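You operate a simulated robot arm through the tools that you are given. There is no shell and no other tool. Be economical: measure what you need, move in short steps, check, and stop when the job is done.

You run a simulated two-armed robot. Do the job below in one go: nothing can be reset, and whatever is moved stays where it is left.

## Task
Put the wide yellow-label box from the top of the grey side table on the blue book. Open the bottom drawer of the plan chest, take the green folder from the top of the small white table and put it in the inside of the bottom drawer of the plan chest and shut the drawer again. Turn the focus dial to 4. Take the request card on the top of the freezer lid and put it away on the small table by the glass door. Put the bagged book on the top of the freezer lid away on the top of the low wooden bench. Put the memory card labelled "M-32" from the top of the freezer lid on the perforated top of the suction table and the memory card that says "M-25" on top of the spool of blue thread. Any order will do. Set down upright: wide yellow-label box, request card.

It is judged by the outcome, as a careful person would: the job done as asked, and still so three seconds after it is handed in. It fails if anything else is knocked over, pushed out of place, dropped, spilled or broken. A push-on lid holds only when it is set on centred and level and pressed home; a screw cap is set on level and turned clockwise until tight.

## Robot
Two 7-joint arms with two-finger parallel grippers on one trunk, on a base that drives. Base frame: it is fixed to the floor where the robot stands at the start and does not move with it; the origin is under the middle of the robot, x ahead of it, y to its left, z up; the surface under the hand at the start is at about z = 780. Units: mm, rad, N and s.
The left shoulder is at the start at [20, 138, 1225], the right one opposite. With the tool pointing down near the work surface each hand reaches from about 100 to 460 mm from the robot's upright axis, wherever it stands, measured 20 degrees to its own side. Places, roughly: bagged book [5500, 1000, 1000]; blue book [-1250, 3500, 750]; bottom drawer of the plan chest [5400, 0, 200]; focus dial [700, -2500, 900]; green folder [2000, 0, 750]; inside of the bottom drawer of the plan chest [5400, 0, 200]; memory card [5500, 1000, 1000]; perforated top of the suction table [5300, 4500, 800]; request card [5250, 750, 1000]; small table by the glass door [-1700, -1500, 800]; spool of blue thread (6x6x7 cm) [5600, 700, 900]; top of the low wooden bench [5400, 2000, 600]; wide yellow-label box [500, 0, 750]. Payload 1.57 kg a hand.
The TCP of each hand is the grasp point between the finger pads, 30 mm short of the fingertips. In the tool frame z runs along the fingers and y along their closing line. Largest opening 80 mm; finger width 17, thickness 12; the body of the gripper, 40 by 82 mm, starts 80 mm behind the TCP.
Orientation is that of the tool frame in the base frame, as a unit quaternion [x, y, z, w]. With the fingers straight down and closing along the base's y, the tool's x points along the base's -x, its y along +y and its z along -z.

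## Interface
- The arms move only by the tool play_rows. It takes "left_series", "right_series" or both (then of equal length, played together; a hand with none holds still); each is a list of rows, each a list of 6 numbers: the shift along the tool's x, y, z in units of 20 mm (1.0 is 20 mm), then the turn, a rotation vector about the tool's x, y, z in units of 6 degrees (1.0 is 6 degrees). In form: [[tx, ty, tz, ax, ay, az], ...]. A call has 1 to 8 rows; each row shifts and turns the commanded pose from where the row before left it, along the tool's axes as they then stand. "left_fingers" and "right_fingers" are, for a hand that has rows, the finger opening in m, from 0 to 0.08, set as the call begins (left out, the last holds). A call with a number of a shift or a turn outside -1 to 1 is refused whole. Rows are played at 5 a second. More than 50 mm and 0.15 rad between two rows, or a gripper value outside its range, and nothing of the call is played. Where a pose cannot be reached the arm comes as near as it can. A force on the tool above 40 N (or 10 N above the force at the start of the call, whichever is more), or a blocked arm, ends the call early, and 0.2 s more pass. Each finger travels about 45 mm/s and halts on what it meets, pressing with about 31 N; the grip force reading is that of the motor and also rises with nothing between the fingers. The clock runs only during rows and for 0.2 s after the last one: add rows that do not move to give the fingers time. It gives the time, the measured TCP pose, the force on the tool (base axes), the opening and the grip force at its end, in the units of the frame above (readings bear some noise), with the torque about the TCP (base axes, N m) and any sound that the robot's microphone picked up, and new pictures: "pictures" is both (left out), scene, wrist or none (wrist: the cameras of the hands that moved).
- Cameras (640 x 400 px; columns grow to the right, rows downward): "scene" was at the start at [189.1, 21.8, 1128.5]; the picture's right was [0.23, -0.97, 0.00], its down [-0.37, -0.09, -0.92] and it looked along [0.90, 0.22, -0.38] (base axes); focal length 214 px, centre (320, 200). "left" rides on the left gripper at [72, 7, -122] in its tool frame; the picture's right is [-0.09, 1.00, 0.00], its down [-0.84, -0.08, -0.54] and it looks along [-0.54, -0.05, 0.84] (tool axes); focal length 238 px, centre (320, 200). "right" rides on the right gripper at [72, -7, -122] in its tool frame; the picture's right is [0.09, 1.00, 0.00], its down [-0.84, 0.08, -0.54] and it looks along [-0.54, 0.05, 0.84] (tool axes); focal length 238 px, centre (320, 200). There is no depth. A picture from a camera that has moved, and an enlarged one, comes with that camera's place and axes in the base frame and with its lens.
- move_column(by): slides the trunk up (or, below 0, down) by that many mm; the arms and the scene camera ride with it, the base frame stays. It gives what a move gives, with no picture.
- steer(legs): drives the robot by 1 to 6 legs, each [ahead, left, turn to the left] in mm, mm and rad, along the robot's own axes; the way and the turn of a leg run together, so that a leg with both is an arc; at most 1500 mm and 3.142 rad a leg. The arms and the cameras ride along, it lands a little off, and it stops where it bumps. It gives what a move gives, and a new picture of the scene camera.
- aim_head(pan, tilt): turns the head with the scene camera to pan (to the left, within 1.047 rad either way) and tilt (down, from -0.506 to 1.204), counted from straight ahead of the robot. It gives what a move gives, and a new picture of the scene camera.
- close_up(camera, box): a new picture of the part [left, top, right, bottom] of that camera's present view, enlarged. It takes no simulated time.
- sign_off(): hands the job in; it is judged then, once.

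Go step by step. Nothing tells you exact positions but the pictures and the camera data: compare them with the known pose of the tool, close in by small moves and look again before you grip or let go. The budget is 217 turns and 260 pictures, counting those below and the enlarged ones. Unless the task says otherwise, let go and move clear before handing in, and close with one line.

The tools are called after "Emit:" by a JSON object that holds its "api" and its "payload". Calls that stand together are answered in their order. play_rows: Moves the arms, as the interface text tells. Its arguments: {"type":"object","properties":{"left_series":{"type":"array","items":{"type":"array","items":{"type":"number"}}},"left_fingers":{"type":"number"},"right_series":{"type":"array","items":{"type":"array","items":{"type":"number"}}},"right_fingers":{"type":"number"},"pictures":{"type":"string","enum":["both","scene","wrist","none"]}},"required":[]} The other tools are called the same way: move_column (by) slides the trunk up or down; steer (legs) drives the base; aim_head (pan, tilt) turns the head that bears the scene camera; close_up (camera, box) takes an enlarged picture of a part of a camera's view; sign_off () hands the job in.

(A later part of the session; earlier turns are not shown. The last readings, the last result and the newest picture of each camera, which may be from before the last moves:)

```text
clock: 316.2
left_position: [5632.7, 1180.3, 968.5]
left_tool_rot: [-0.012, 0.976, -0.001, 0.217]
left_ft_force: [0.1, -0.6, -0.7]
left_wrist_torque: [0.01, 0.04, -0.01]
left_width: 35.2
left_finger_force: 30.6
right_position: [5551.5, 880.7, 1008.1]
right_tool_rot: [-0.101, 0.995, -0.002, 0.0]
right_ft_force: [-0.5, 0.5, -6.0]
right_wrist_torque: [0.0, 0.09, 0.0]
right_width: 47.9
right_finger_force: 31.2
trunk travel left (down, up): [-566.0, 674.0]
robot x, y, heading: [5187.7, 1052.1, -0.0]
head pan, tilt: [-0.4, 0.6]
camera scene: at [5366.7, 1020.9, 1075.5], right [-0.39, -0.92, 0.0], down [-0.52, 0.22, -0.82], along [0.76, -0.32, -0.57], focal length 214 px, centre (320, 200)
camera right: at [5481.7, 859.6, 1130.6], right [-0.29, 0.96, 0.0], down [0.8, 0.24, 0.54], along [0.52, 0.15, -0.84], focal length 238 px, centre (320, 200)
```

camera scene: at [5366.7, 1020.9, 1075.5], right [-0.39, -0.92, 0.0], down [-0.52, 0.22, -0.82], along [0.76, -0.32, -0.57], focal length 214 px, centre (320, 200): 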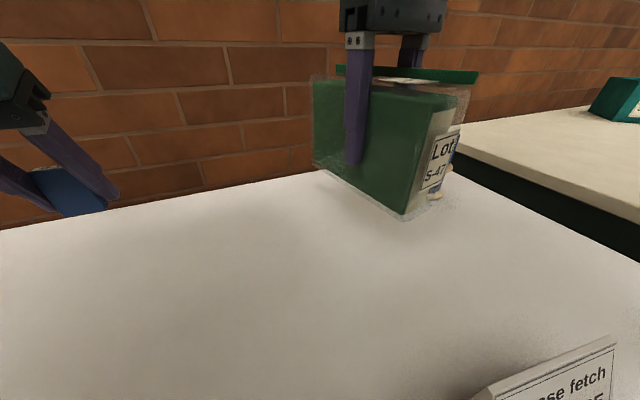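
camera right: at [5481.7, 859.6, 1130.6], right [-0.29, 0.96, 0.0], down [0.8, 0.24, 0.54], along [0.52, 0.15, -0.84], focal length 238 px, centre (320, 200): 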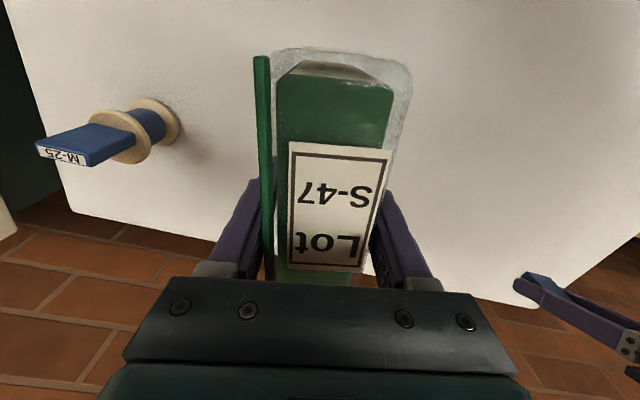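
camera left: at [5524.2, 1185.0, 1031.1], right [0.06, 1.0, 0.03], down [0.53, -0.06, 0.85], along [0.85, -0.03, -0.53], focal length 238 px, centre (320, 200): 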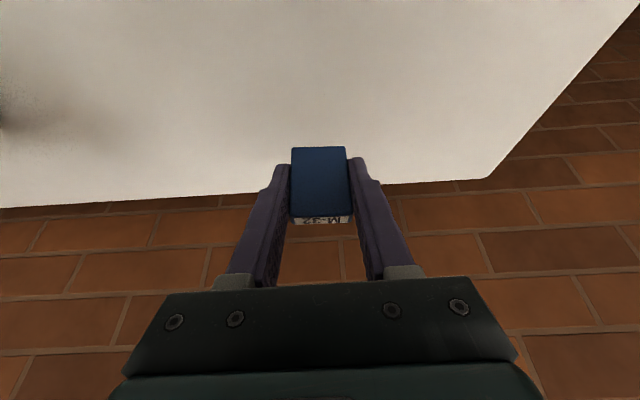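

Emit:
{"api": "move_column", "payload": {"by": 200}}

Emit:
{"api": "steer", "payload": {"legs": [[-550, 0, 0], [0, 700, 0]]}}

Emit:
{"api": "aim_head", "payload": {"pan": 0.15, "tilt": 0.6}}

```text
clock: 318.3
left_position: [5632.6, 1181.0, 1166.7]
left_tool_rot: [-0.013, 0.976, -0.001, 0.217]
left_ft_force: [0.3, -0.9, -0.5]
left_wrist_torque: [0.0, 0.02, -0.01]
left_width: 34.8
left_finger_force: 31.1
right_position: [5551.6, 880.0, 1209.0]
right_tool_rot: [-0.099, 0.995, -0.002, 0.0]
right_ft_force: [0.3, 0.1, -4.7]
right_wrist_torque: [0.0, 0.09, -0.01]
right_width: 48.1
right_finger_force: 31.0
trunk travel left (down, up): [-766.0, 474.0]
robot x, y, heading: [5185.9, 1050.2, 0.001]
head pan, tilt: [-0.4, 0.6]
```

```text
clock: 325.0
left_position: [5079.7, 1865.1, 1167.0]
left_tool_rot: [-0.001, 0.976, -0.004, 0.218]
left_ft_force: [0.3, 0.9, 0.0]
left_wrist_torque: [0.05, -0.02, 0.0]
left_width: 35.3
left_finger_force: 31.0
right_position: [4994.7, 1565.7, 1208.8]
right_tool_rot: [-0.091, 0.996, -0.001, 0.0]
right_ft_force: [-0.2, -0.4, -5.3]
right_wrist_torque: [-0.03, 0.06, 0.0]
right_width: 47.8
right_finger_force: 30.9
trunk travel left (down, up): [-766.0, 474.0]
robot x, y, heading: [4634.1, 1748.5, -0.022]
head pan, tilt: [-0.4, 0.6]
camera scene: at [4811.9, 1709.7, 1275.5], right [-0.41, -0.91, 0.0], down [-0.52, 0.23, -0.82], along [0.75, -0.33, -0.57], focal length 214 px, centre (320, 200)
```

scene: 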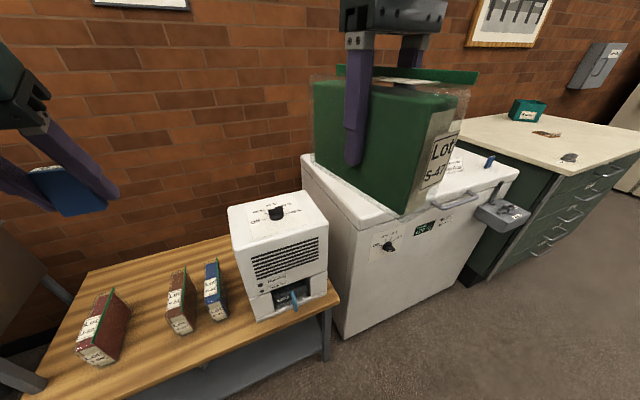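

```text
clock: 325.9
left_position: [5080.9, 1864.4, 1168.3]
left_tool_rot: [-0.002, 0.976, -0.003, 0.217]
left_ft_force: [0.3, -0.5, -0.3]
left_wrist_torque: [0.03, 0.01, 0.03]
left_width: 34.9
left_finger_force: 31.2
right_position: [4993.1, 1564.6, 1208.2]
right_tool_rot: [-0.09, 0.996, -0.002, 0.0]
right_ft_force: [1.5, 0.6, -5.4]
right_wrist_torque: [0.0, 0.07, -0.01]
right_width: 47.8
right_finger_force: 31.2
trunk travel left (down, up): [-766.0, 474.0]
robot x, y, heading: [4631.2, 1747.6, -0.017]
head pan, tilt: [0.15, 0.6]
camera scene: at [4818.7, 1757.1, 1275.6], right [0.13, -0.99, 0.0], down [-0.56, -0.07, -0.82], along [0.82, 0.11, -0.57], focal length 214 px, centre (320, 200)
```

scene: 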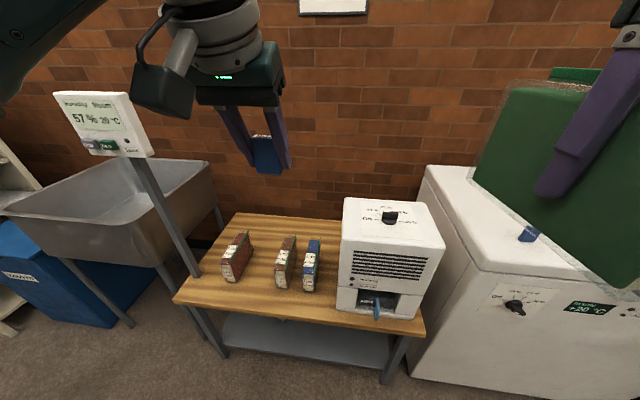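

Emit:
{"api": "close_up", "payload": {"camera": "scene", "box": [170, 200, 350, 330]}}

```text
3.08 times, centred on (260, 265) of scene
camera zoom: at [4818.7, 1757.1, 1275.6], right [0.13, -0.99, 0.0], down [-0.56, -0.07, -0.82], along [0.82, 0.11, -0.57], focal length 660 px, centre (505, 0)
```

zoom: 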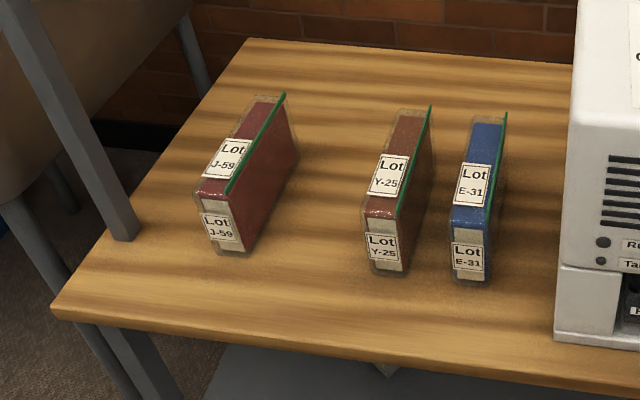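

The low bench holds three bagged books and a machine; there's a ~145 mm gap between "J-59" and "Y-25" around [5330, 2040]. I'll turn left and approach so the right hand reaches that gap while the left hand stays clear.

Emit:
{"api": "steer", "payload": {"legs": [[0, 0, 0.917], [260, -255, 0]]}}

Emit:
{"api": "play_rows", "payload": {"right_series": [[0, 0, 0, 0, 0, 1], [0, 0, 0, 0, 0, 1], [0, 0, 0, 0, 0, 1], [0, 0, 0, 0, 0, 1], [0, 0, 0, 0, 0, 1], [0, 0, 0, 0, 0, 1], [0, 0, 0, 0, 0, 1], [0, 0, 0, 0, 0, 1]], "left_series": [[1, 0, 0, 0, 0, 0], [1, 0, 0, 0, 0, 0], [1, 0, 0, 0, 0, 0], [1, 0, 0, 0, 0, 0], [1, 0, 0, 0, 0, 0], [0, 0, -1, 0, 0, 0], [0, 0, -1, 0, 0, 0], [0, 0, -1, 0, 0, 0]], "pictures": "none"}}

Emit:
{"api": "play_rows", "payload": {"right_series": [[0, 0, 0, 0, 0, 1], [0, 0, 0, 0, 0, 1], [0, 0, 0, 0, 0, 0.5]], "pictures": "none"}}

Emit:
{"api": "aim_head", "payload": {"pan": -0.5, "tilt": 0.75}}

```text
clock: 330.6
left_position: [5172.9, 2212.8, 1166.7]
left_tool_rot: [-0.434, 0.875, 0.093, 0.195]
left_ft_force: [0.7, -0.4, -0.9]
left_wrist_torque: [0.01, 0.01, -0.03]
left_width: 35.1
left_finger_force: 31.5
right_position: [5358.0, 1961.2, 1207.9]
right_tool_rot: [-0.52, 0.854, -0.001, 0.0]
right_ft_force: [0.1, -0.5, -5.2]
right_wrist_torque: [-0.07, 0.01, 0.02]
right_width: 48.0
right_finger_force: 31.2
trunk travel left (down, up): [-766.0, 474.0]
robot x, y, heading: [4992.9, 1784.1, 0.898]
head pan, tilt: [0.15, 0.6]
camera scene: at [5098.4, 1940.3, 1275.5], right [0.87, -0.5, 0.0], down [-0.28, -0.49, -0.82], along [0.41, 0.71, -0.57], focal length 214 px, centre (320, 200)
```

scene: 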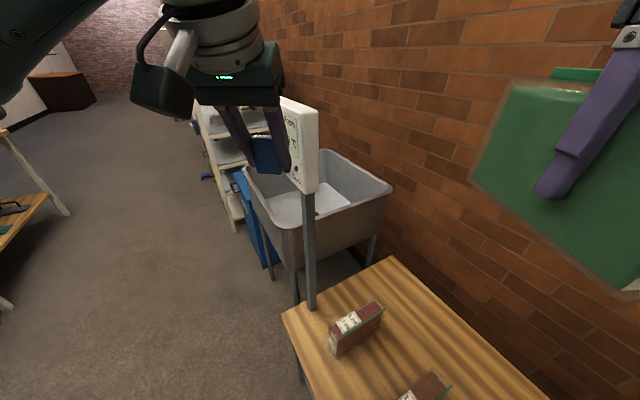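

```text
clock: 332.4
left_position: [5102.2, 2119.7, 1178.6]
left_tool_rot: [-0.434, 0.874, 0.093, 0.196]
left_ft_force: [-0.3, 0.1, -0.2]
left_wrist_torque: [-0.02, -0.02, 0.01]
left_width: 35.0
left_finger_force: 31.1
right_position: [5357.7, 1960.7, 1208.1]
right_tool_rot: [-0.128, 0.992, -0.001, 0.001]
right_ft_force: [-0.7, -0.3, -5.2]
right_wrist_torque: [-0.01, 0.08, 0.01]
right_width: 47.9
right_finger_force: 31.2
trunk travel left (down, up): [-766.0, 474.0]
robot x, y, heading: [4991.0, 1784.7, 0.9]
head pan, tilt: [0.15, 0.6]
```

```text
clock: 333.2
left_position: [5102.3, 2119.6, 1179.7]
left_tool_rot: [-0.434, 0.875, 0.093, 0.195]
left_ft_force: [-1.1, -1.3, -0.3]
left_wrist_torque: [-0.01, 0.0, -0.02]
left_width: 35.2
left_finger_force: 31.0
right_position: [5357.6, 1962.1, 1207.6]
right_tool_rot: [0.003, 1.0, -0.001, 0.002]
right_ft_force: [-0.6, -0.6, -5.3]
right_wrist_torque: [-0.02, 0.07, -0.01]
right_width: 47.9
right_finger_force: 31.3
trunk travel left (down, up): [-766.0, 474.0]
robot x, y, heading: [4994.8, 1787.5, 0.9]
head pan, tilt: [0.15, 0.6]
```

```text
clock: 334.2
left_position: [5103.3, 2119.1, 1179.1]
left_tool_rot: [-0.434, 0.874, 0.094, 0.196]
left_ft_force: [-0.4, 0.5, 0.4]
left_wrist_torque: [-0.02, 0.04, -0.02]
left_width: 35.1
left_finger_force: 31.1
right_position: [5358.4, 1961.6, 1207.8]
right_tool_rot: [0.001, 1.0, 0.0, 0.001]
right_ft_force: [1.0, 0.0, -5.6]
right_wrist_torque: [0.01, 0.09, 0.01]
right_width: 47.9
right_finger_force: 30.7
trunk travel left (down, up): [-766.0, 474.0]
robot x, y, heading: [4994.3, 1785.5, 0.898]
head pan, tilt: [-0.499, 0.75]
camera scene: at [5130.7, 1895.9, 1262.7], right [0.39, -0.92, 0.0], down [-0.63, -0.27, -0.73], along [0.67, 0.28, -0.68], focal length 214 px, centre (320, 200)
```

scene: 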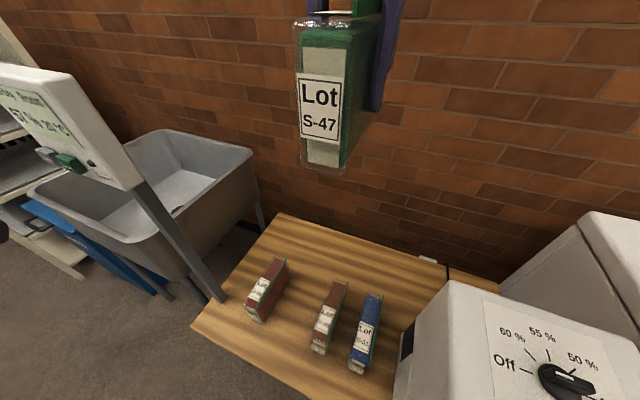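

Emit:
{"api": "play_rows", "payload": {"right_series": [[0.13, 0.88, 0, 0, 0, 0], [0.13, 0.88, 0, 0, 0, 0], [0.13, 0.88, 0, 0, 0, 0], [0.13, 0.88, 0, 0, 0, 0], [0.13, 0.88, 0, 0, 0, 0]], "pictures": "none"}}

Emit:
{"api": "move_column", "payload": {"by": -330}}

Emit:
{"api": "play_rows", "payload": {"right_series": [[0, 0, 0.5, 0, 0, 0]], "pictures": "both"}}

```text
clock: 335.4
left_position: [5103.0, 2119.9, 1180.0]
left_tool_rot: [-0.434, 0.875, 0.093, 0.195]
left_ft_force: [0.6, -0.2, 0.1]
left_wrist_torque: [0.01, 0.0, 0.02]
left_width: 34.9
left_finger_force: 30.8
right_position: [5345.4, 2048.3, 1209.2]
right_tool_rot: [0.002, 1.0, -0.001, 0.001]
right_ft_force: [-1.3, -0.4, -5.3]
right_wrist_torque: [0.03, 0.11, -0.02]
right_width: 47.8
right_finger_force: 31.0
trunk travel left (down, up): [-766.0, 474.0]
robot x, y, heading: [4990.5, 1783.7, 0.897]
head pan, tilt: [-0.499, 0.75]
```

```text
clock: 338.7
left_position: [5103.2, 2119.5, 849.1]
left_tool_rot: [-0.433, 0.875, 0.093, 0.196]
left_ft_force: [-0.2, -0.4, -0.9]
left_wrist_torque: [0.04, 0.02, 0.03]
left_width: 35.2
left_finger_force: 31.0
right_position: [5344.8, 2048.4, 878.1]
right_tool_rot: [0.002, 1.0, -0.001, 0.001]
right_ft_force: [0.4, 0.1, -4.8]
right_wrist_torque: [0.04, 0.11, 0.02]
right_width: 47.7
right_finger_force: 31.6
trunk travel left (down, up): [-436.0, 804.0]
robot x, y, heading: [4993.7, 1785.5, 0.897]
head pan, tilt: [-0.499, 0.75]
```

```text
clock: 339.1
left_position: [5103.0, 2119.4, 849.2]
left_tool_rot: [-0.433, 0.875, 0.093, 0.196]
left_ft_force: [0.2, 0.0, -0.5]
left_wrist_torque: [0.01, 0.04, 0.0]
left_width: 35.3
left_finger_force: 30.9
right_position: [5344.6, 2049.7, 868.9]
right_tool_rot: [0.002, 1.0, 0.001, 0.0]
right_ft_force: [0.3, -0.2, -5.3]
right_wrist_torque: [0.03, 0.04, -0.02]
right_width: 47.6
right_finger_force: 31.0
trunk travel left (down, up): [-436.0, 804.0]
robot x, y, heading: [4992.7, 1787.1, 0.898]
head pan, tilt: [-0.499, 0.75]
camera scene: at [5130.4, 1895.7, 932.7], right [0.39, -0.92, 0.0], down [-0.63, -0.27, -0.73], along [0.67, 0.28, -0.68], focal length 214 px, centre (320, 200)
camera right: at [5271.5, 2043.7, 990.1], right [-0.09, 1.0, 0.0], down [0.84, 0.08, 0.54], along [0.54, 0.05, -0.84], focal length 238 px, centre (320, 200)
```

scene: 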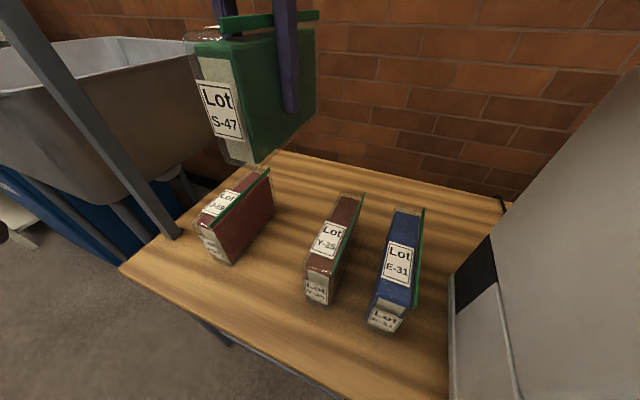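
right: 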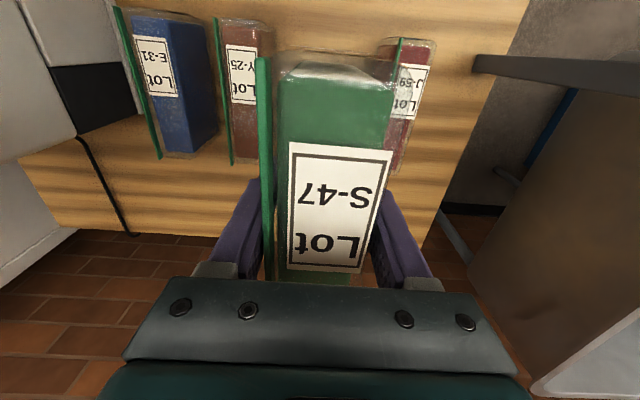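

Emit:
{"api": "play_rows", "payload": {"right_series": [[0, 0.1, 1, 0, 0, 0], [0, 0, 1, 0, 0, 0], [0, 0, 1, 0, 0, 0], [0, 0, 1, 0, 0, 0], [0, 0, 1, 0, 0, 0], [0, 0, 1, 0, 0, 0], [0, 0, 1, 0, 0, 0], [0, 0, 1, 0, 0, 0]], "pictures": "scene"}}

```text
clock: 340.9
left_position: [5103.0, 2120.5, 849.5]
left_tool_rot: [-0.433, 0.875, 0.094, 0.196]
left_ft_force: [0.6, -0.3, -0.2]
left_wrist_torque: [-0.04, 0.0, 0.03]
left_width: 35.1
left_finger_force: 31.3
right_position: [5344.6, 2050.5, 709.4]
right_tool_rot: [0.002, 1.0, -0.001, 0.001]
right_ft_force: [-0.1, 0.5, -4.8]
right_wrist_torque: [0.02, 0.06, 0.01]
right_width: 47.8
right_finger_force: 30.7
trunk travel left (down, up): [-436.0, 804.0]
robot x, y, heading: [4995.1, 1784.5, 0.9]
head pan, tilt: [-0.499, 0.75]
camera scene: at [5130.4, 1895.6, 932.6], right [0.39, -0.92, 0.0], down [-0.63, -0.27, -0.73], along [0.67, 0.28, -0.68], focal length 214 px, centre (320, 200)
```

scene: 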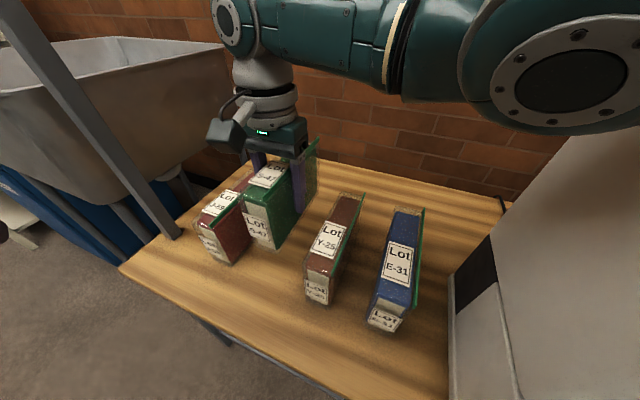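

Emit:
{"api": "play_rows", "payload": {"right_series": [[0, 0, 0.8, 0, 0, 0], [0, 0, 0.8, 0, 0, 0]], "pictures": "none"}}

Emit:
{"api": "close_up", "payload": {"camera": "scene", "box": [170, 110, 390, 310]}}

```text
clock: 341.5
left_position: [5101.3, 2120.4, 849.9]
left_tool_rot: [-0.433, 0.875, 0.092, 0.195]
left_ft_force: [-0.3, -0.5, -1.3]
left_wrist_torque: [0.0, -0.01, -0.01]
left_width: 35.2
left_finger_force: 31.3
right_position: [5345.0, 2050.9, 676.1]
right_tool_rot: [0.0, 1.0, 0.0, 0.002]
right_ft_force: [0.5, 0.5, -4.3]
right_wrist_torque: [0.05, 0.07, -0.03]
right_width: 47.8
right_finger_force: 30.9
trunk travel left (down, up): [-436.0, 804.0]
robot x, y, heading: [4995.6, 1782.9, 0.9]
head pan, tilt: [-0.499, 0.75]
```

```text
2.00 times, centred on (280, 210) of scene
camera zoom: at [5130.5, 1895.8, 932.7], right [0.39, -0.92, 0.0], down [-0.63, -0.27, -0.73], along [0.67, 0.28, -0.68], focal length 429 px, centre (400, 180)
```

zoom: 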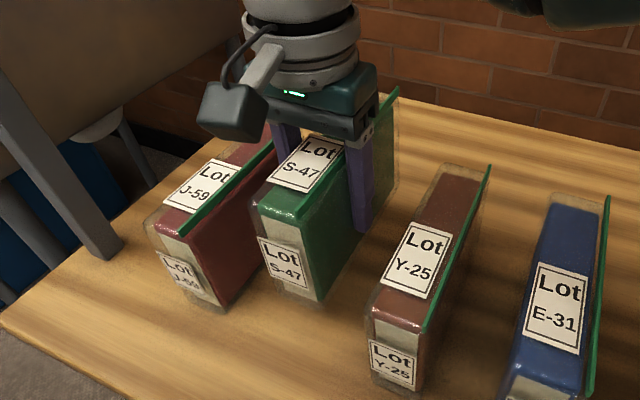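

Emit:
{"api": "play_rows", "payload": {"right_series": [[0, -0.75, 0, 0, 0, 0], [0, 0, 0.5, 0, 0, 0], [0, 0, 0.5, 0, 0, 0], [0, 0, 0.4, 0, 0, 0], [0, 0, 0.4, 0, 0, 0], [0, 0, 0.4, 0, 0, 0]], "pictures": "none"}}

```text
clock: 342.9
left_position: [5103.0, 2119.8, 849.3]
left_tool_rot: [-0.434, 0.875, 0.093, 0.195]
left_ft_force: [0.0, 0.1, -0.1]
left_wrist_torque: [-0.02, -0.01, 0.01]
left_width: 34.8
left_finger_force: 31.1
right_position: [5344.6, 2036.5, 631.2]
right_tool_rot: [0.002, 1.0, -0.001, 0.002]
right_ft_force: [-0.5, 0.3, -5.7]
right_wrist_torque: [0.0, 0.08, 0.0]
right_width: 47.8
right_finger_force: 31.0
trunk travel left (down, up): [-436.0, 804.0]
robot x, y, heading: [4994.6, 1784.4, 0.891]
head pan, tilt: [-0.499, 0.75]
```

Emit:
{"api": "play_rows", "payload": {"right_series": [[0, 0, 0.3, 0, 0, 0], [0, 0, 0.3, 0, 0, 0], [0, 0, 0.3, 0, 0, 0], [0, 0, 0.3, 0, 0, 0], [0, 0, 0.3, 0, 0, 0], [0, 0, 0.3, 0, 0, 0], [0, 0, 0.3, 0, 0, 0]], "pictures": "scene"}}

```text
clock: 344.5
left_position: [5105.4, 2123.2, 849.7]
left_tool_rot: [-0.433, 0.875, 0.094, 0.196]
left_ft_force: [0.5, -0.3, -0.2]
left_wrist_torque: [-0.02, -0.04, 0.01]
left_width: 34.9
left_finger_force: 30.6
right_position: [5343.8, 2027.1, 605.0]
right_tool_rot: [0.002, 1.0, 0.001, 0.002]
right_ft_force: [2.2, 6.2, 20.3]
right_wrist_torque: [-0.33, 0.03, 0.08]
right_width: 47.7
right_finger_force: 31.1
right hand out of reach, approached as far as the arm can: row 3, 5, 6, 7
trunk travel left (down, up): [-436.0, 804.0]
robot x, y, heading: [4993.4, 1784.5, 0.904]
head pan, tilt: [-0.499, 0.75]
camera scene: at [5132.7, 1898.5, 933.4], right [0.39, -0.92, 0.0], down [-0.63, -0.26, -0.73], along [0.68, 0.29, -0.68], focal length 214 px, centre (320, 200)
```

scene: 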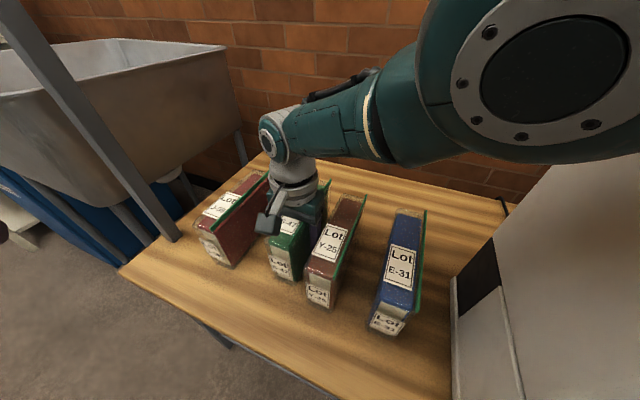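

Emit:
{"api": "play_rows", "payload": {"right_series": [[0, 0, -0.15, 0, 0, 0], [0, 0, 0, 0, 0, 0]], "pictures": "none"}}

Emit:
{"api": "close_up", "payload": {"camera": "scene", "box": [180, 150, 380, 320]}}

Emit:
{"api": "close_up", "payload": {"camera": "right", "box": [150, 0, 550, 300]}}

```text
clock: 345.1
left_position: [5103.7, 2121.4, 849.0]
left_tool_rot: [-0.433, 0.875, 0.093, 0.197]
left_ft_force: [0.0, 0.3, -1.1]
left_wrist_torque: [0.07, -0.04, 0.02]
left_width: 35.0
left_finger_force: 31.4
right_position: [5342.2, 2023.3, 604.1]
right_tool_rot: [0.002, 1.0, -0.003, 0.001]
right_ft_force: [0.8, 1.0, -1.0]
right_wrist_torque: [0.18, -0.56, 0.04]
right_width: 47.9
right_finger_force: 31.2
trunk travel left (down, up): [-436.0, 804.0]
robot x, y, heading: [4997.4, 1785.4, 0.898]
head pan, tilt: [-0.499, 0.75]
```

```text
2.35 times, centred on (280, 235) of scene
camera zoom: at [5131.3, 1896.1, 932.6], right [0.39, -0.92, 0.0], down [-0.63, -0.27, -0.73], along [0.67, 0.28, -0.68], focal length 505 px, centre (414, 118)
```

zoom: 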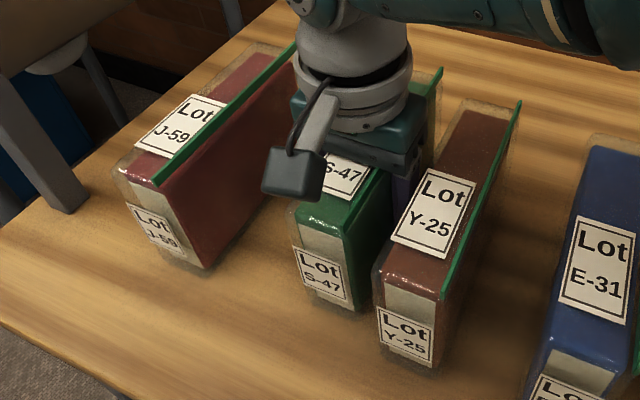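

```text
1.33 times, centred on (350, 150) of right
camera zoom: at [5268.4, 2016.6, 726.8], right [-0.09, 1.0, -0.01], down [0.84, 0.08, 0.54], along [0.54, 0.04, -0.84], focal length 318 px, centre (280, 267)
```

zoom: 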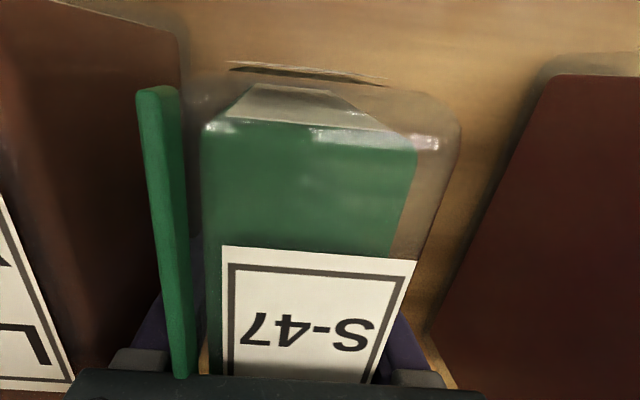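

Emit:
{"api": "play_rows", "payload": {"right_series": [[0, 0, -0.5, 0, 0, 0], [0, 0, -0.5, 0, 0, 0], [0, 0.5, 0, 0, 0, 0], [0, 0.6, 0, 0, 0, 0]], "pictures": "none"}}

Emit:
{"api": "move_column", "payload": {"by": -14}}

Emit:
{"api": "close_up", "payload": {"camera": "scene", "box": [180, 150, 380, 320]}}

```text
clock: 346.1
left_position: [5103.9, 2119.0, 848.3]
left_tool_rot: [-0.433, 0.875, 0.094, 0.196]
left_ft_force: [0.2, 0.7, -0.3]
left_wrist_torque: [0.02, -0.01, -0.03]
left_width: 35.0
left_finger_force: 31.4
right_position: [5339.4, 2038.5, 626.6]
right_tool_rot: [0.002, 1.0, 0.0, 0.002]
right_ft_force: [-0.4, 0.1, -5.8]
right_wrist_torque: [0.0, 0.09, 0.0]
right_width: 47.9
right_finger_force: 31.1
right hand out of reach, approached as far as the arm can: row 4
trunk travel left (down, up): [-436.0, 804.0]
robot x, y, heading: [4991.7, 1788.4, 0.893]
head pan, tilt: [-0.499, 0.75]
```

```text
clock: 346.7
left_position: [5102.4, 2120.8, 834.9]
left_tool_rot: [-0.433, 0.875, 0.094, 0.196]
left_ft_force: [-0.1, 0.3, 0.7]
left_wrist_torque: [0.02, -0.02, 0.01]
left_width: 35.1
left_finger_force: 31.2
right_position: [5340.3, 2039.1, 611.6]
right_tool_rot: [0.002, 1.0, -0.001, 0.002]
right_ft_force: [0.0, 0.0, -5.1]
right_wrist_torque: [0.01, 0.1, -0.01]
right_width: 47.9
right_finger_force: 31.1
trunk travel left (down, up): [-422.0, 818.0]
robot x, y, heading: [4993.1, 1785.2, 0.897]
head pan, tilt: [-0.499, 0.75]
```

```text
2.35 times, centred on (280, 235) of scene
camera zoom: at [5130.6, 1895.8, 918.6], right [0.39, -0.92, 0.0], down [-0.63, -0.27, -0.73], along [0.67, 0.28, -0.68], focal length 505 px, centre (414, 118)
```

zoom: 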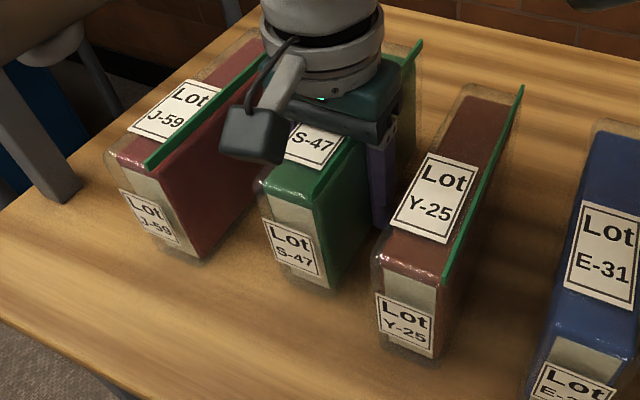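

Emit:
{"api": "move_column", "payload": {"by": -8}}

Emit:
{"api": "play_rows", "payload": {"right_series": [[0, 0, 0, 0, 0, 0]], "pictures": "none"}}

```text
clock: 347.3
left_position: [5102.9, 2120.1, 825.8]
left_tool_rot: [-0.433, 0.875, 0.093, 0.196]
left_ft_force: [0.3, 0.1, -1.1]
left_wrist_torque: [-0.03, 0.03, -0.02]
left_width: 35.4
left_finger_force: 30.9
right_position: [5340.4, 2038.8, 604.7]
right_tool_rot: [0.002, 1.0, -0.001, 0.002]
right_ft_force: [-0.3, 1.2, -5.3]
right_wrist_torque: [-0.01, 0.09, 0.03]
right_width: 48.1
right_finger_force: 30.9
trunk travel left (down, up): [-414.0, 826.0]
robot x, y, heading: [4992.7, 1785.5, 0.903]
head pan, tilt: [-0.499, 0.75]
```

```text
clock: 347.7
left_position: [5102.9, 2119.1, 826.7]
left_tool_rot: [-0.433, 0.875, 0.093, 0.195]
left_ft_force: [0.5, 0.8, -0.2]
left_wrist_torque: [0.01, -0.01, 0.02]
left_width: 34.9
left_finger_force: 31.0
right_position: [5338.6, 2038.1, 605.8]
right_tool_rot: [0.001, 1.0, -0.001, 0.002]
right_ft_force: [-0.4, 0.3, -4.4]
right_wrist_torque: [0.0, 0.06, 0.0]
right_width: 47.7
right_finger_force: 30.7
trunk travel left (down, up): [-414.0, 826.0]
robot x, y, heading: [4995.8, 1785.0, 0.899]
head pan, tilt: [-0.499, 0.75]
```

Emit:
{"api": "move_column", "payload": {"by": -3}}

Emit:
{"api": "move_column", "payload": {"by": -3}}

```text
clock: 348.2
left_position: [5104.0, 2120.0, 824.0]
left_tool_rot: [-0.433, 0.875, 0.093, 0.196]
left_ft_force: [-0.4, -0.2, 0.5]
left_wrist_torque: [-0.02, 0.03, -0.01]
left_width: 35.3
left_finger_force: 30.3
right_position: [5340.6, 2040.0, 604.0]
right_tool_rot: [0.001, 1.0, 0.0, 0.002]
right_ft_force: [-5.2, -5.4, 19.8]
right_wrist_torque: [-0.21, -0.14, -0.02]
right_width: 47.8
right_finger_force: 30.6
trunk travel left (down, up): [-411.0, 829.0]
robot x, y, heading: [4991.8, 1785.4, 0.898]
head pan, tilt: [-0.499, 0.75]
```

```text
clock: 348.7
left_position: [5104.2, 2120.7, 820.8]
left_tool_rot: [-0.433, 0.875, 0.094, 0.196]
left_ft_force: [0.8, 0.3, -1.2]
left_wrist_torque: [0.02, 0.04, 0.0]
left_width: 35.1
left_finger_force: 31.1
right_position: [5341.7, 2040.4, 599.4]
right_tool_rot: [0.001, 1.0, 0.0, 0.002]
right_ft_force: [-3.6, -2.1, 17.1]
right_wrist_torque: [-0.3, -0.18, -0.02]
right_width: 47.8
right_finger_force: 30.9
trunk travel left (down, up): [-408.0, 832.0]
robot x, y, heading: [4992.1, 1784.9, 0.901]
head pan, tilt: [-0.499, 0.75]
```

Emit:
{"api": "move_column", "payload": {"by": 3}}

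Emit:
{"api": "play_rows", "payload": {"right_series": [[0, 0, 0, 0, 0, 0], [0, 0, 0, 0, 0, 0], [0, 0, 0, 0, 0, 0]], "right_fingers": 0.064, "pictures": "none"}}

Emit:
{"api": "close_up", "payload": {"camera": "right", "box": [100, 0, 540, 300]}}

```text
clock: 349.2
left_position: [5103.9, 2119.2, 823.5]
left_tool_rot: [-0.434, 0.875, 0.093, 0.195]
left_ft_force: [0.7, 0.0, 0.3]
left_wrist_torque: [-0.04, 0.02, 0.01]
left_width: 35.1
left_finger_force: 30.9
right_position: [5338.3, 2038.1, 600.4]
right_tool_rot: [0.002, 1.0, -0.002, 0.001]
right_ft_force: [-0.8, -0.7, -5.3]
right_wrist_torque: [0.02, 0.09, -0.01]
right_width: 47.7
right_finger_force: 31.0
trunk travel left (down, up): [-411.0, 829.0]
robot x, y, heading: [4995.4, 1787.7, 0.899]
head pan, tilt: [-0.499, 0.75]
```

```text
clock: 350.1
left_position: [5103.2, 2120.7, 824.6]
left_tool_rot: [-0.434, 0.875, 0.094, 0.196]
left_ft_force: [0.8, 0.1, 0.2]
left_wrist_torque: [-0.01, -0.02, 0.02]
left_width: 34.8
left_finger_force: 31.2
right_position: [5340.8, 2041.1, 602.5]
right_tool_rot: [0.002, 1.0, 0.0, 0.003]
right_ft_force: [-0.2, -0.4, -0.3]
right_wrist_torque: [0.03, -0.05, 0.01]
right_width: 64.3
right_finger_force: 0.0
trunk travel left (down, up): [-411.0, 829.0]
robot x, y, heading: [4992.8, 1787.1, 0.9]
head pan, tilt: [-0.499, 0.75]
```

```text
1.33 times, centred on (320, 150) of right
camera zoom: at [5266.8, 2033.8, 724.0], right [-0.09, 1.0, 0.0], down [0.84, 0.08, 0.54], along [0.54, 0.05, -0.84], focal length 318 px, centre (320, 267)
```

zoom: 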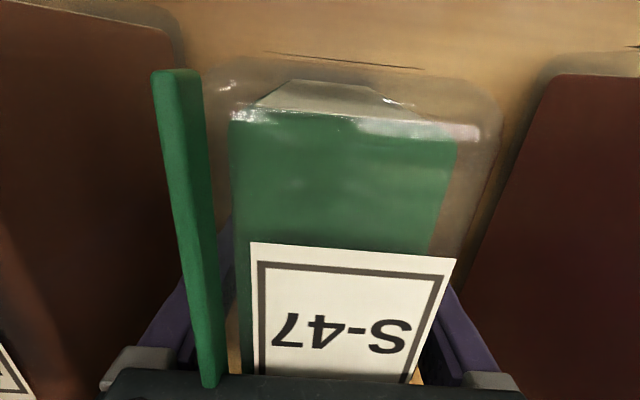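

Emit:
{"api": "move_column", "payload": {"by": 30}}

Emit:
{"api": "move_column", "payload": {"by": 250}}

Emit:
{"api": "close_up", "payload": {"camera": "scene", "box": [120, 150, 520, 400]}}

```text
clock: 350.8
left_position: [5103.2, 2119.2, 853.7]
left_tool_rot: [-0.433, 0.875, 0.093, 0.196]
left_ft_force: [0.2, 0.2, -1.2]
left_wrist_torque: [-0.01, 0.01, 0.04]
left_width: 35.2
left_finger_force: 30.7
right_position: [5339.9, 2039.3, 631.3]
right_tool_rot: [0.002, 1.0, -0.001, 0.002]
right_ft_force: [-0.3, 0.1, -0.2]
right_wrist_torque: [-0.04, -0.02, -0.02]
right_width: 64.0
right_finger_force: 0.0
trunk travel left (down, up): [-441.0, 799.0]
robot x, y, heading: [4990.7, 1787.1, 0.898]
head pan, tilt: [-0.499, 0.75]
```

```text
clock: 353.4
left_position: [5103.2, 2120.9, 1103.6]
left_tool_rot: [-0.434, 0.875, 0.093, 0.195]
left_ft_force: [0.0, -0.2, -0.6]
left_wrist_torque: [-0.01, 0.0, 0.0]
left_width: 35.1
left_finger_force: 30.9
right_position: [5339.4, 2039.5, 882.2]
right_tool_rot: [0.002, 1.0, 0.0, 0.002]
right_ft_force: [0.7, -0.2, -0.3]
right_wrist_torque: [0.02, -0.01, 0.0]
right_width: 64.0
right_finger_force: 0.0
trunk travel left (down, up): [-691.0, 549.0]
robot x, y, heading: [4994.7, 1784.3, 0.897]
head pan, tilt: [-0.499, 0.75]
```

```text
1.60 times, centred on (320, 275) of scene
camera zoom: at [5130.9, 1896.0, 1187.7], right [0.39, -0.92, 0.0], down [-0.63, -0.27, -0.73], along [0.67, 0.28, -0.68], focal length 343 px, centre (320, 80)
```

zoom: 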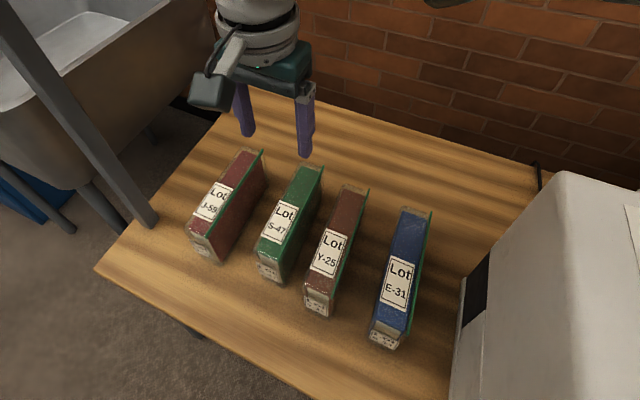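

Book S-47 stands on the bench. Now on to the suction table with M-32 in the left hand.

Emit:
{"api": "move_column", "payload": {"by": 150}}

Emit:
{"api": "steer", "payload": {"legs": [[-138, 518, 0], [0, 0, 0.67], [700, 0, 0], [700, 0, 0]]}}

Emit:
{"api": "aim_head", "payload": {"pan": -0.3, "tilt": 0.35}}

```text
clock: 355.1
left_position: [5102.4, 2120.2, 1254.4]
left_tool_rot: [-0.433, 0.875, 0.093, 0.196]
left_ft_force: [0.9, 0.2, 0.0]
left_wrist_torque: [0.0, 0.0, -0.01]
left_width: 35.2
left_finger_force: 31.0
right_position: [5339.5, 2039.8, 1031.9]
right_tool_rot: [0.002, 1.0, -0.001, 0.002]
right_ft_force: [0.2, 0.1, -0.8]
right_wrist_torque: [0.02, -0.01, 0.0]
right_width: 63.9
right_finger_force: 0.0
trunk travel left (down, up): [-841.0, 399.0]
robot x, y, heading: [4992.4, 1786.0, 0.894]
head pan, tilt: [-0.499, 0.75]
```

```text
clock: 367.0
left_position: [4354.8, 3751.3, 1254.3]
left_tool_rot: [0.705, -0.675, -0.155, -0.152]
left_ft_force: [0.0, 0.2, -0.1]
left_wrist_torque: [-0.02, 0.0, 0.01]
left_width: 34.9
left_finger_force: 31.3
right_position: [4588.2, 3840.9, 1031.6]
right_tool_rot: [-0.338, 0.941, 0.001, 0.002]
right_ft_force: [-0.1, -0.1, 0.2]
right_wrist_torque: [0.0, -0.02, 0.02]
right_width: 64.0
right_finger_force: 0.1
trunk travel left (down, up): [-841.0, 399.0]
robot x, y, heading: [4482.1, 3423.3, 1.592]
head pan, tilt: [-0.499, 0.75]
camera scene: at [4519.1, 3597.4, 1337.8], right [0.89, -0.46, 0.0], down [-0.31, -0.61, -0.73], along [0.34, 0.65, -0.68], focal length 214 px, centre (320, 200)
```

scene: 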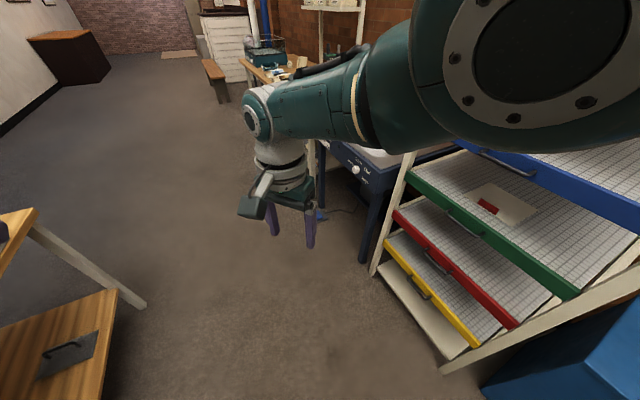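

```text
clock: 367.9
left_position: [4354.5, 3751.8, 1253.5]
left_tool_rot: [0.705, -0.675, -0.154, -0.152]
left_ft_force: [0.6, 0.6, -0.6]
left_wrist_torque: [0.01, 0.02, -0.03]
left_width: 35.0
left_finger_force: 31.3
right_position: [4588.8, 3841.5, 1032.1]
right_tool_rot: [-0.338, 0.941, -0.001, 0.002]
right_ft_force: [-0.2, 1.2, -0.2]
right_wrist_torque: [0.0, 0.01, 0.0]
right_width: 64.0
right_finger_force: 0.0
trunk travel left (down, up): [-841.0, 399.0]
robot x, y, heading: [4482.1, 3425.7, 1.585]
head pan, tilt: [-0.3, 0.351]
camera scene: at [4506.6, 3613.3, 1373.3], right [0.96, -0.28, 0.0], down [-0.1, -0.33, -0.94], along [0.26, 0.9, -0.34], focal length 214 px, centre (320, 200)
```

scene: 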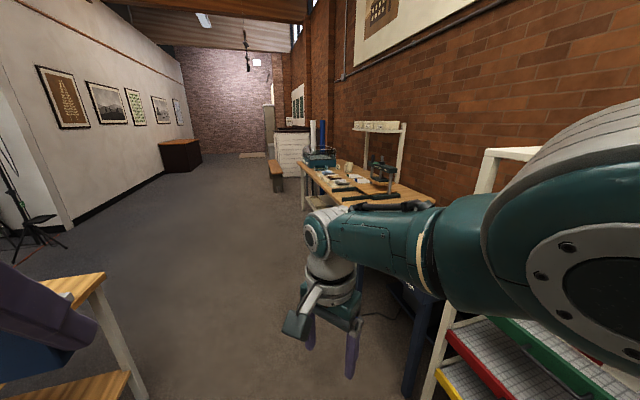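

Emit:
{"api": "steer", "payload": {"legs": [[1020, 0, 0], [0, 0, -1.585]]}}

Emit:
{"api": "aim_head", "payload": {"pan": 0.0, "tilt": 0.65}}

```text
clock: 377.0
left_position: [4799.3, 4562.9, 1254.2]
left_tool_rot: [-0.013, 0.976, 0.0, 0.217]
left_ft_force: [0.1, 0.6, -1.2]
left_wrist_torque: [0.02, -0.01, -0.01]
left_width: 35.1
left_finger_force: 30.8
right_position: [4885.1, 4327.7, 1031.8]
right_tool_rot: [0.433, 0.901, -0.001, 0.001]
right_ft_force: [-0.2, 0.6, -0.5]
right_wrist_torque: [-0.01, 0.03, -0.01]
right_width: 63.7
right_finger_force: 0.0
trunk travel left (down, up): [-841.0, 399.0]
robot x, y, heading: [4469.7, 4440.7, -0.0]
head pan, tilt: [-0.3, 0.351]
camera scene: at [4657.1, 4412.7, 1373.4], right [-0.29, -0.96, 0.0], down [-0.33, 0.1, -0.94], along [0.9, -0.27, -0.34], focal length 214 px, centre (320, 200)
```

scene: 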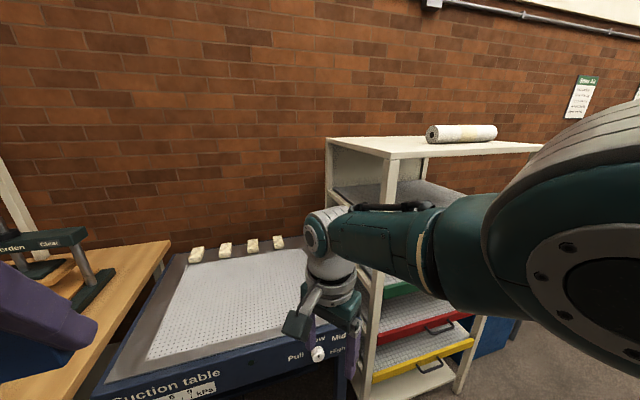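

```text
clock: 377.8
left_position: [4798.7, 4563.7, 1255.1]
left_tool_rot: [-0.013, 0.976, 0.0, 0.216]
left_ft_force: [0.1, 0.8, 0.1]
left_wrist_torque: [-0.02, 0.0, 0.0]
left_width: 35.1
left_finger_force: 31.0
right_position: [4882.9, 4327.8, 1031.7]
right_tool_rot: [0.434, 0.901, -0.002, 0.001]
right_ft_force: [0.1, 0.1, 0.1]
right_wrist_torque: [0.03, 0.03, -0.03]
right_width: 63.8
right_finger_force: 0.1
trunk travel left (down, up): [-841.0, 399.0]
robot x, y, heading: [4470.6, 4437.5, 0.006]
head pan, tilt: [0.0, 0.649]
camera scene: at [4654.9, 4440.2, 1346.4], right [0.0, -1.0, 0.0], down [-0.6, 0.0, -0.8], along [0.8, 0.0, -0.6], focal length 214 px, centre (320, 200)
```

scene: 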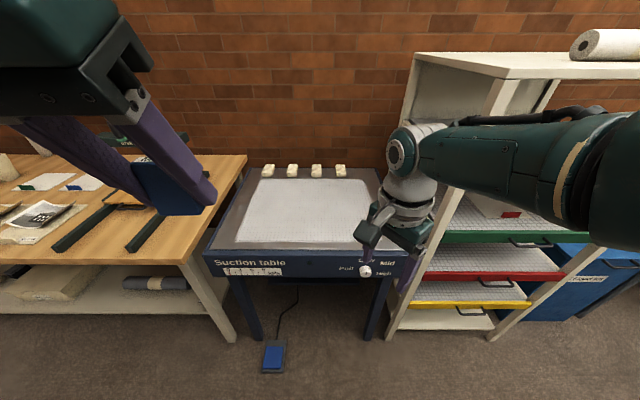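

Emit:
{"api": "play_rows", "payload": {"right_series": [[0.62, -0.78, 0, 0, 0, 0], [0.62, -0.78, 0, 0, 0, 0], [0.62, -0.78, 0, 0, 0, 0], [0.62, -0.78, 0, 0, 0, 0], [0.62, -0.78, 0, 0, 0, 0], [0.62, -0.78, 0, 0, 0, 0]], "pictures": "none"}}

Emit:
{"api": "steer", "payload": {"legs": [[300, -50, 0], [120, 0, 0]]}}

Emit:
{"api": "aim_head", "payload": {"pan": 0.1, "tilt": 0.8}}

```text
clock: 379.2
left_position: [4798.0, 4564.4, 1254.6]
left_tool_rot: [-0.013, 0.976, 0.0, 0.217]
left_ft_force: [-0.8, -0.5, 0.1]
left_wrist_torque: [0.02, 0.0, 0.0]
left_width: 35.3
left_finger_force: 31.0
right_position: [4763.9, 4328.4, 1032.8]
right_tool_rot: [0.434, 0.901, -0.002, 0.001]
right_ft_force: [-0.1, 0.0, 0.5]
right_wrist_torque: [-0.05, 0.0, -0.01]
right_width: 64.2
right_finger_force: 0.0
trunk travel left (down, up): [-841.0, 399.0]
robot x, y, heading: [4467.4, 4437.9, 0.001]
head pan, tilt: [0.0, 0.649]
```

```text
clock: 382.0
left_position: [5210.9, 4513.1, 1253.7]
left_tool_rot: [-0.01, 0.976, -0.002, 0.216]
left_ft_force: [-0.7, 0.2, -0.8]
left_wrist_torque: [-0.01, -0.01, 0.01]
left_width: 35.0
left_finger_force: 31.3
right_position: [5174.3, 4277.6, 1032.9]
right_tool_rot: [0.436, 0.9, -0.001, 0.002]
right_ft_force: [-0.2, 0.9, -0.4]
right_wrist_torque: [0.0, -0.01, 0.0]
right_width: 64.2
right_finger_force: 0.0
trunk travel left (down, up): [-841.0, 399.0]
robot x, y, heading: [4881.9, 4387.3, -0.004]
head pan, tilt: [0.0, 0.649]
camera scene: at [5066.7, 4390.2, 1346.3], right [0.0, -1.0, 0.0], down [-0.6, 0.0, -0.8], along [0.8, 0.0, -0.6], focal length 214 px, centre (320, 200)
```

scene: 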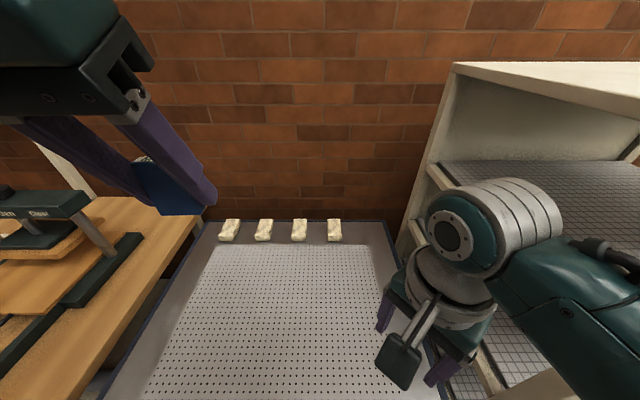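

```text
clock: 382.7
left_position: [5211.8, 4512.1, 1253.1]
left_tool_rot: [-0.01, 0.976, -0.001, 0.217]
left_ft_force: [-0.4, 0.0, -0.9]
left_wrist_torque: [0.01, 0.01, 0.01]
left_width: 35.2
left_finger_force: 31.0
right_position: [5175.6, 4276.4, 1032.2]
right_tool_rot: [0.435, 0.9, -0.001, 0.002]
right_ft_force: [-0.4, -0.3, -0.3]
right_wrist_torque: [-0.04, 0.01, 0.0]
right_width: 63.9
right_finger_force: 0.0
trunk travel left (down, up): [-841.0, 399.0]
robot x, y, heading: [4878.1, 4388.8, -0.002]
head pan, tilt: [0.099, 0.799]
camera scene: at [5060.2, 4398.1, 1333.8], right [0.1, -1.0, 0.0], down [-0.71, -0.07, -0.7], along [0.69, 0.07, -0.72], focal length 214 px, centre (320, 200)
```

scene: 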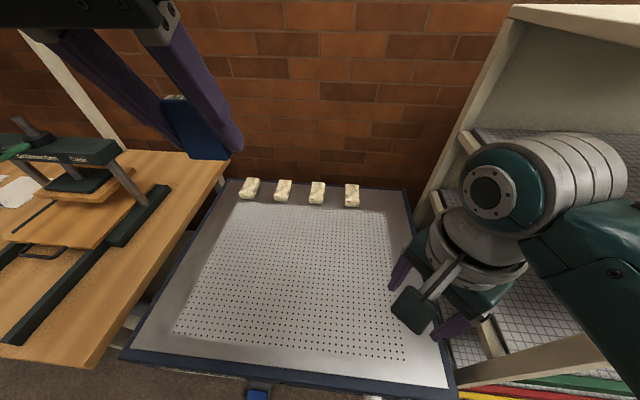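

Emit:
{"api": "play_rows", "payload": {"right_series": [[0, 0, -1, 0, 0, 0], [0, 0, -1, 0, 0, 0], [0, 0, -1, 0, 0, 0], [0, 0, -1, 0, 0, 0], [0, 0, -1, 0, 0, 0], [0, 0, -1, 0, 0, 0], [0, 0, -1, 0, 0, 0], [0, 0, -1, 0, 0, 0]], "pictures": "none"}}

Emit:
{"api": "move_column", "payload": {"by": -280}}

Emit:
{"api": "play_rows", "payload": {"left_series": [[0.43, 0, 0.9, 0, 0, 0], [0.43, 0, 0.9, 0, 0, 0], [0.43, 0, 0.9, 0, 0, 0], [0.43, 0, 0.9, 0, 0, 0], [0.43, 0, 0.9, 0, 0, 0]], "pictures": "scene"}}

```text
clock: 384.7
left_position: [5210.7, 4512.5, 1253.3]
left_tool_rot: [-0.01, 0.976, -0.001, 0.216]
left_ft_force: [0.2, 0.2, -1.0]
left_wrist_torque: [-0.01, 0.0, 0.02]
left_width: 35.0
left_finger_force: 30.8
right_position: [5188.6, 4234.7, 1115.1]
right_tool_rot: [0.444, 0.894, -0.047, 0.024]
right_ft_force: [-1.0, -0.9, 0.2]
right_wrist_torque: [-0.03, 0.02, -0.04]
right_width: 64.3
right_finger_force: 0.0
right hand out of reach, approached as far as the arm can: row 5, 6, 7, 8
trunk travel left (down, up): [-841.0, 399.0]
robot x, y, heading: [4878.0, 4389.5, 0.0]
head pan, tilt: [0.099, 0.799]
stopped in row 8 (right hand): the arm was blocked; the commanded pose is now the measured one
```

```text
clock: 387.8
left_position: [5216.2, 4505.1, 1003.7]
left_tool_rot: [-0.012, 0.975, -0.014, 0.223]
left_ft_force: [-0.4, -0.9, -1.0]
left_wrist_torque: [0.02, -0.03, 0.0]
left_width: 35.2
left_finger_force: 31.5
right_position: [5195.9, 4223.0, 872.7]
right_tool_rot: [0.445, 0.893, -0.057, 0.037]
right_ft_force: [0.2, 0.5, 0.3]
right_wrist_torque: [-0.02, -0.01, 0.0]
right_width: 63.9
right_finger_force: 0.1
trunk travel left (down, up): [-588.0, 652.0]
robot x, y, heading: [4873.2, 4408.3, -0.002]
head pan, tilt: [0.099, 0.799]
stopped: the arm was blocked; the commanded pose is now the measured one
```

```text
clock: 389.2
left_position: [5218.4, 4502.5, 904.3]
left_tool_rot: [-0.012, 0.974, -0.013, 0.225]
left_ft_force: [-0.1, -0.1, -0.4]
left_wrist_torque: [0.03, 0.0, 0.01]
left_width: 34.9
left_finger_force: 31.2
right_position: [5195.8, 4222.0, 873.1]
right_tool_rot: [0.445, 0.893, -0.058, 0.036]
right_ft_force: [0.4, -0.2, -0.4]
right_wrist_torque: [-0.01, -0.01, -0.01]
right_width: 63.9
right_finger_force: 0.2
trunk travel left (down, up): [-588.0, 652.0]
robot x, y, heading: [4871.0, 4404.4, 0.002]
head pan, tilt: [0.099, 0.799]
stopped in row 5 (left hand): the arm was blocked; the commanded pose is now the measured one
camera scene: at [5064.2, 4393.3, 1085.2], right [0.1, -0.99, 0.03], down [-0.7, -0.09, -0.71], along [0.7, 0.05, -0.71], focal length 214 px, centre (320, 200)
```

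scene: 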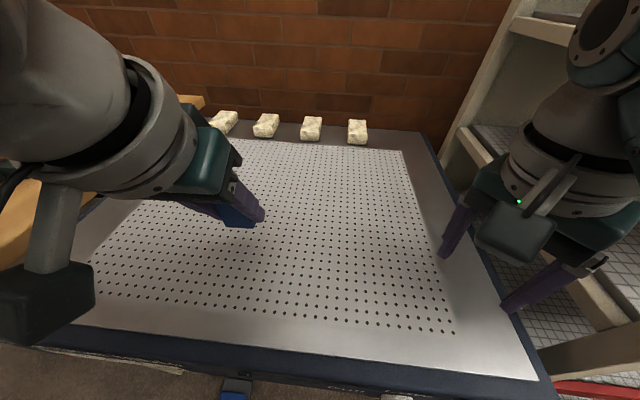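

The right elbow seems to be pressing on the drying rack; I'll raise again and move the base to the left, away from the rack.

Emit:
{"api": "move_column", "payload": {"by": 120}}

Emit:
{"api": "aim_head", "payload": {"pan": -0.5, "tilt": 0.7}}

```text
clock: 390.7
left_position: [5202.5, 4528.6, 1020.2]
left_tool_rot: [-0.011, 0.976, 0.0, 0.217]
left_ft_force: [-0.6, -0.6, -0.9]
left_wrist_torque: [0.01, -0.01, -0.02]
left_width: 35.3
left_finger_force: 31.1
right_position: [5179.8, 4250.0, 982.1]
right_tool_rot: [0.444, 0.894, -0.05, 0.024]
right_ft_force: [0.5, 0.4, -0.4]
right_wrist_torque: [0.0, 0.02, 0.01]
right_width: 64.2
right_finger_force: 0.1
trunk travel left (down, up): [-708.0, 532.0]
robot x, y, heading: [4867.9, 4407.4, -0.0]
head pan, tilt: [0.099, 0.799]
```

```text
clock: 391.7
left_position: [5202.5, 4527.1, 1021.1]
left_tool_rot: [-0.01, 0.976, -0.001, 0.218]
left_ft_force: [0.1, -0.5, 0.0]
left_wrist_torque: [-0.02, -0.02, 0.06]
left_width: 35.2
left_finger_force: 30.9
right_position: [5179.8, 4249.6, 982.0]
right_tool_rot: [0.444, 0.894, -0.049, 0.024]
right_ft_force: [-0.3, 0.5, -1.2]
right_wrist_torque: [-0.01, -0.01, -0.02]
right_width: 63.6
right_finger_force: 0.0
trunk travel left (down, up): [-708.0, 532.0]
robot x, y, heading: [4872.9, 4408.8, -0.0]
head pan, tilt: [-0.499, 0.7]
camera scene: at [5045.6, 4365.7, 1209.0], right [-0.48, -0.88, 0.0], down [-0.57, 0.31, -0.76], along [0.67, -0.37, -0.64], focal length 214 px, centre (320, 200)
```

scene: 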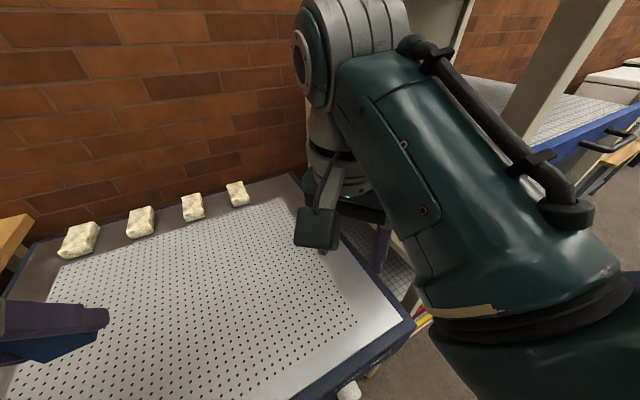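

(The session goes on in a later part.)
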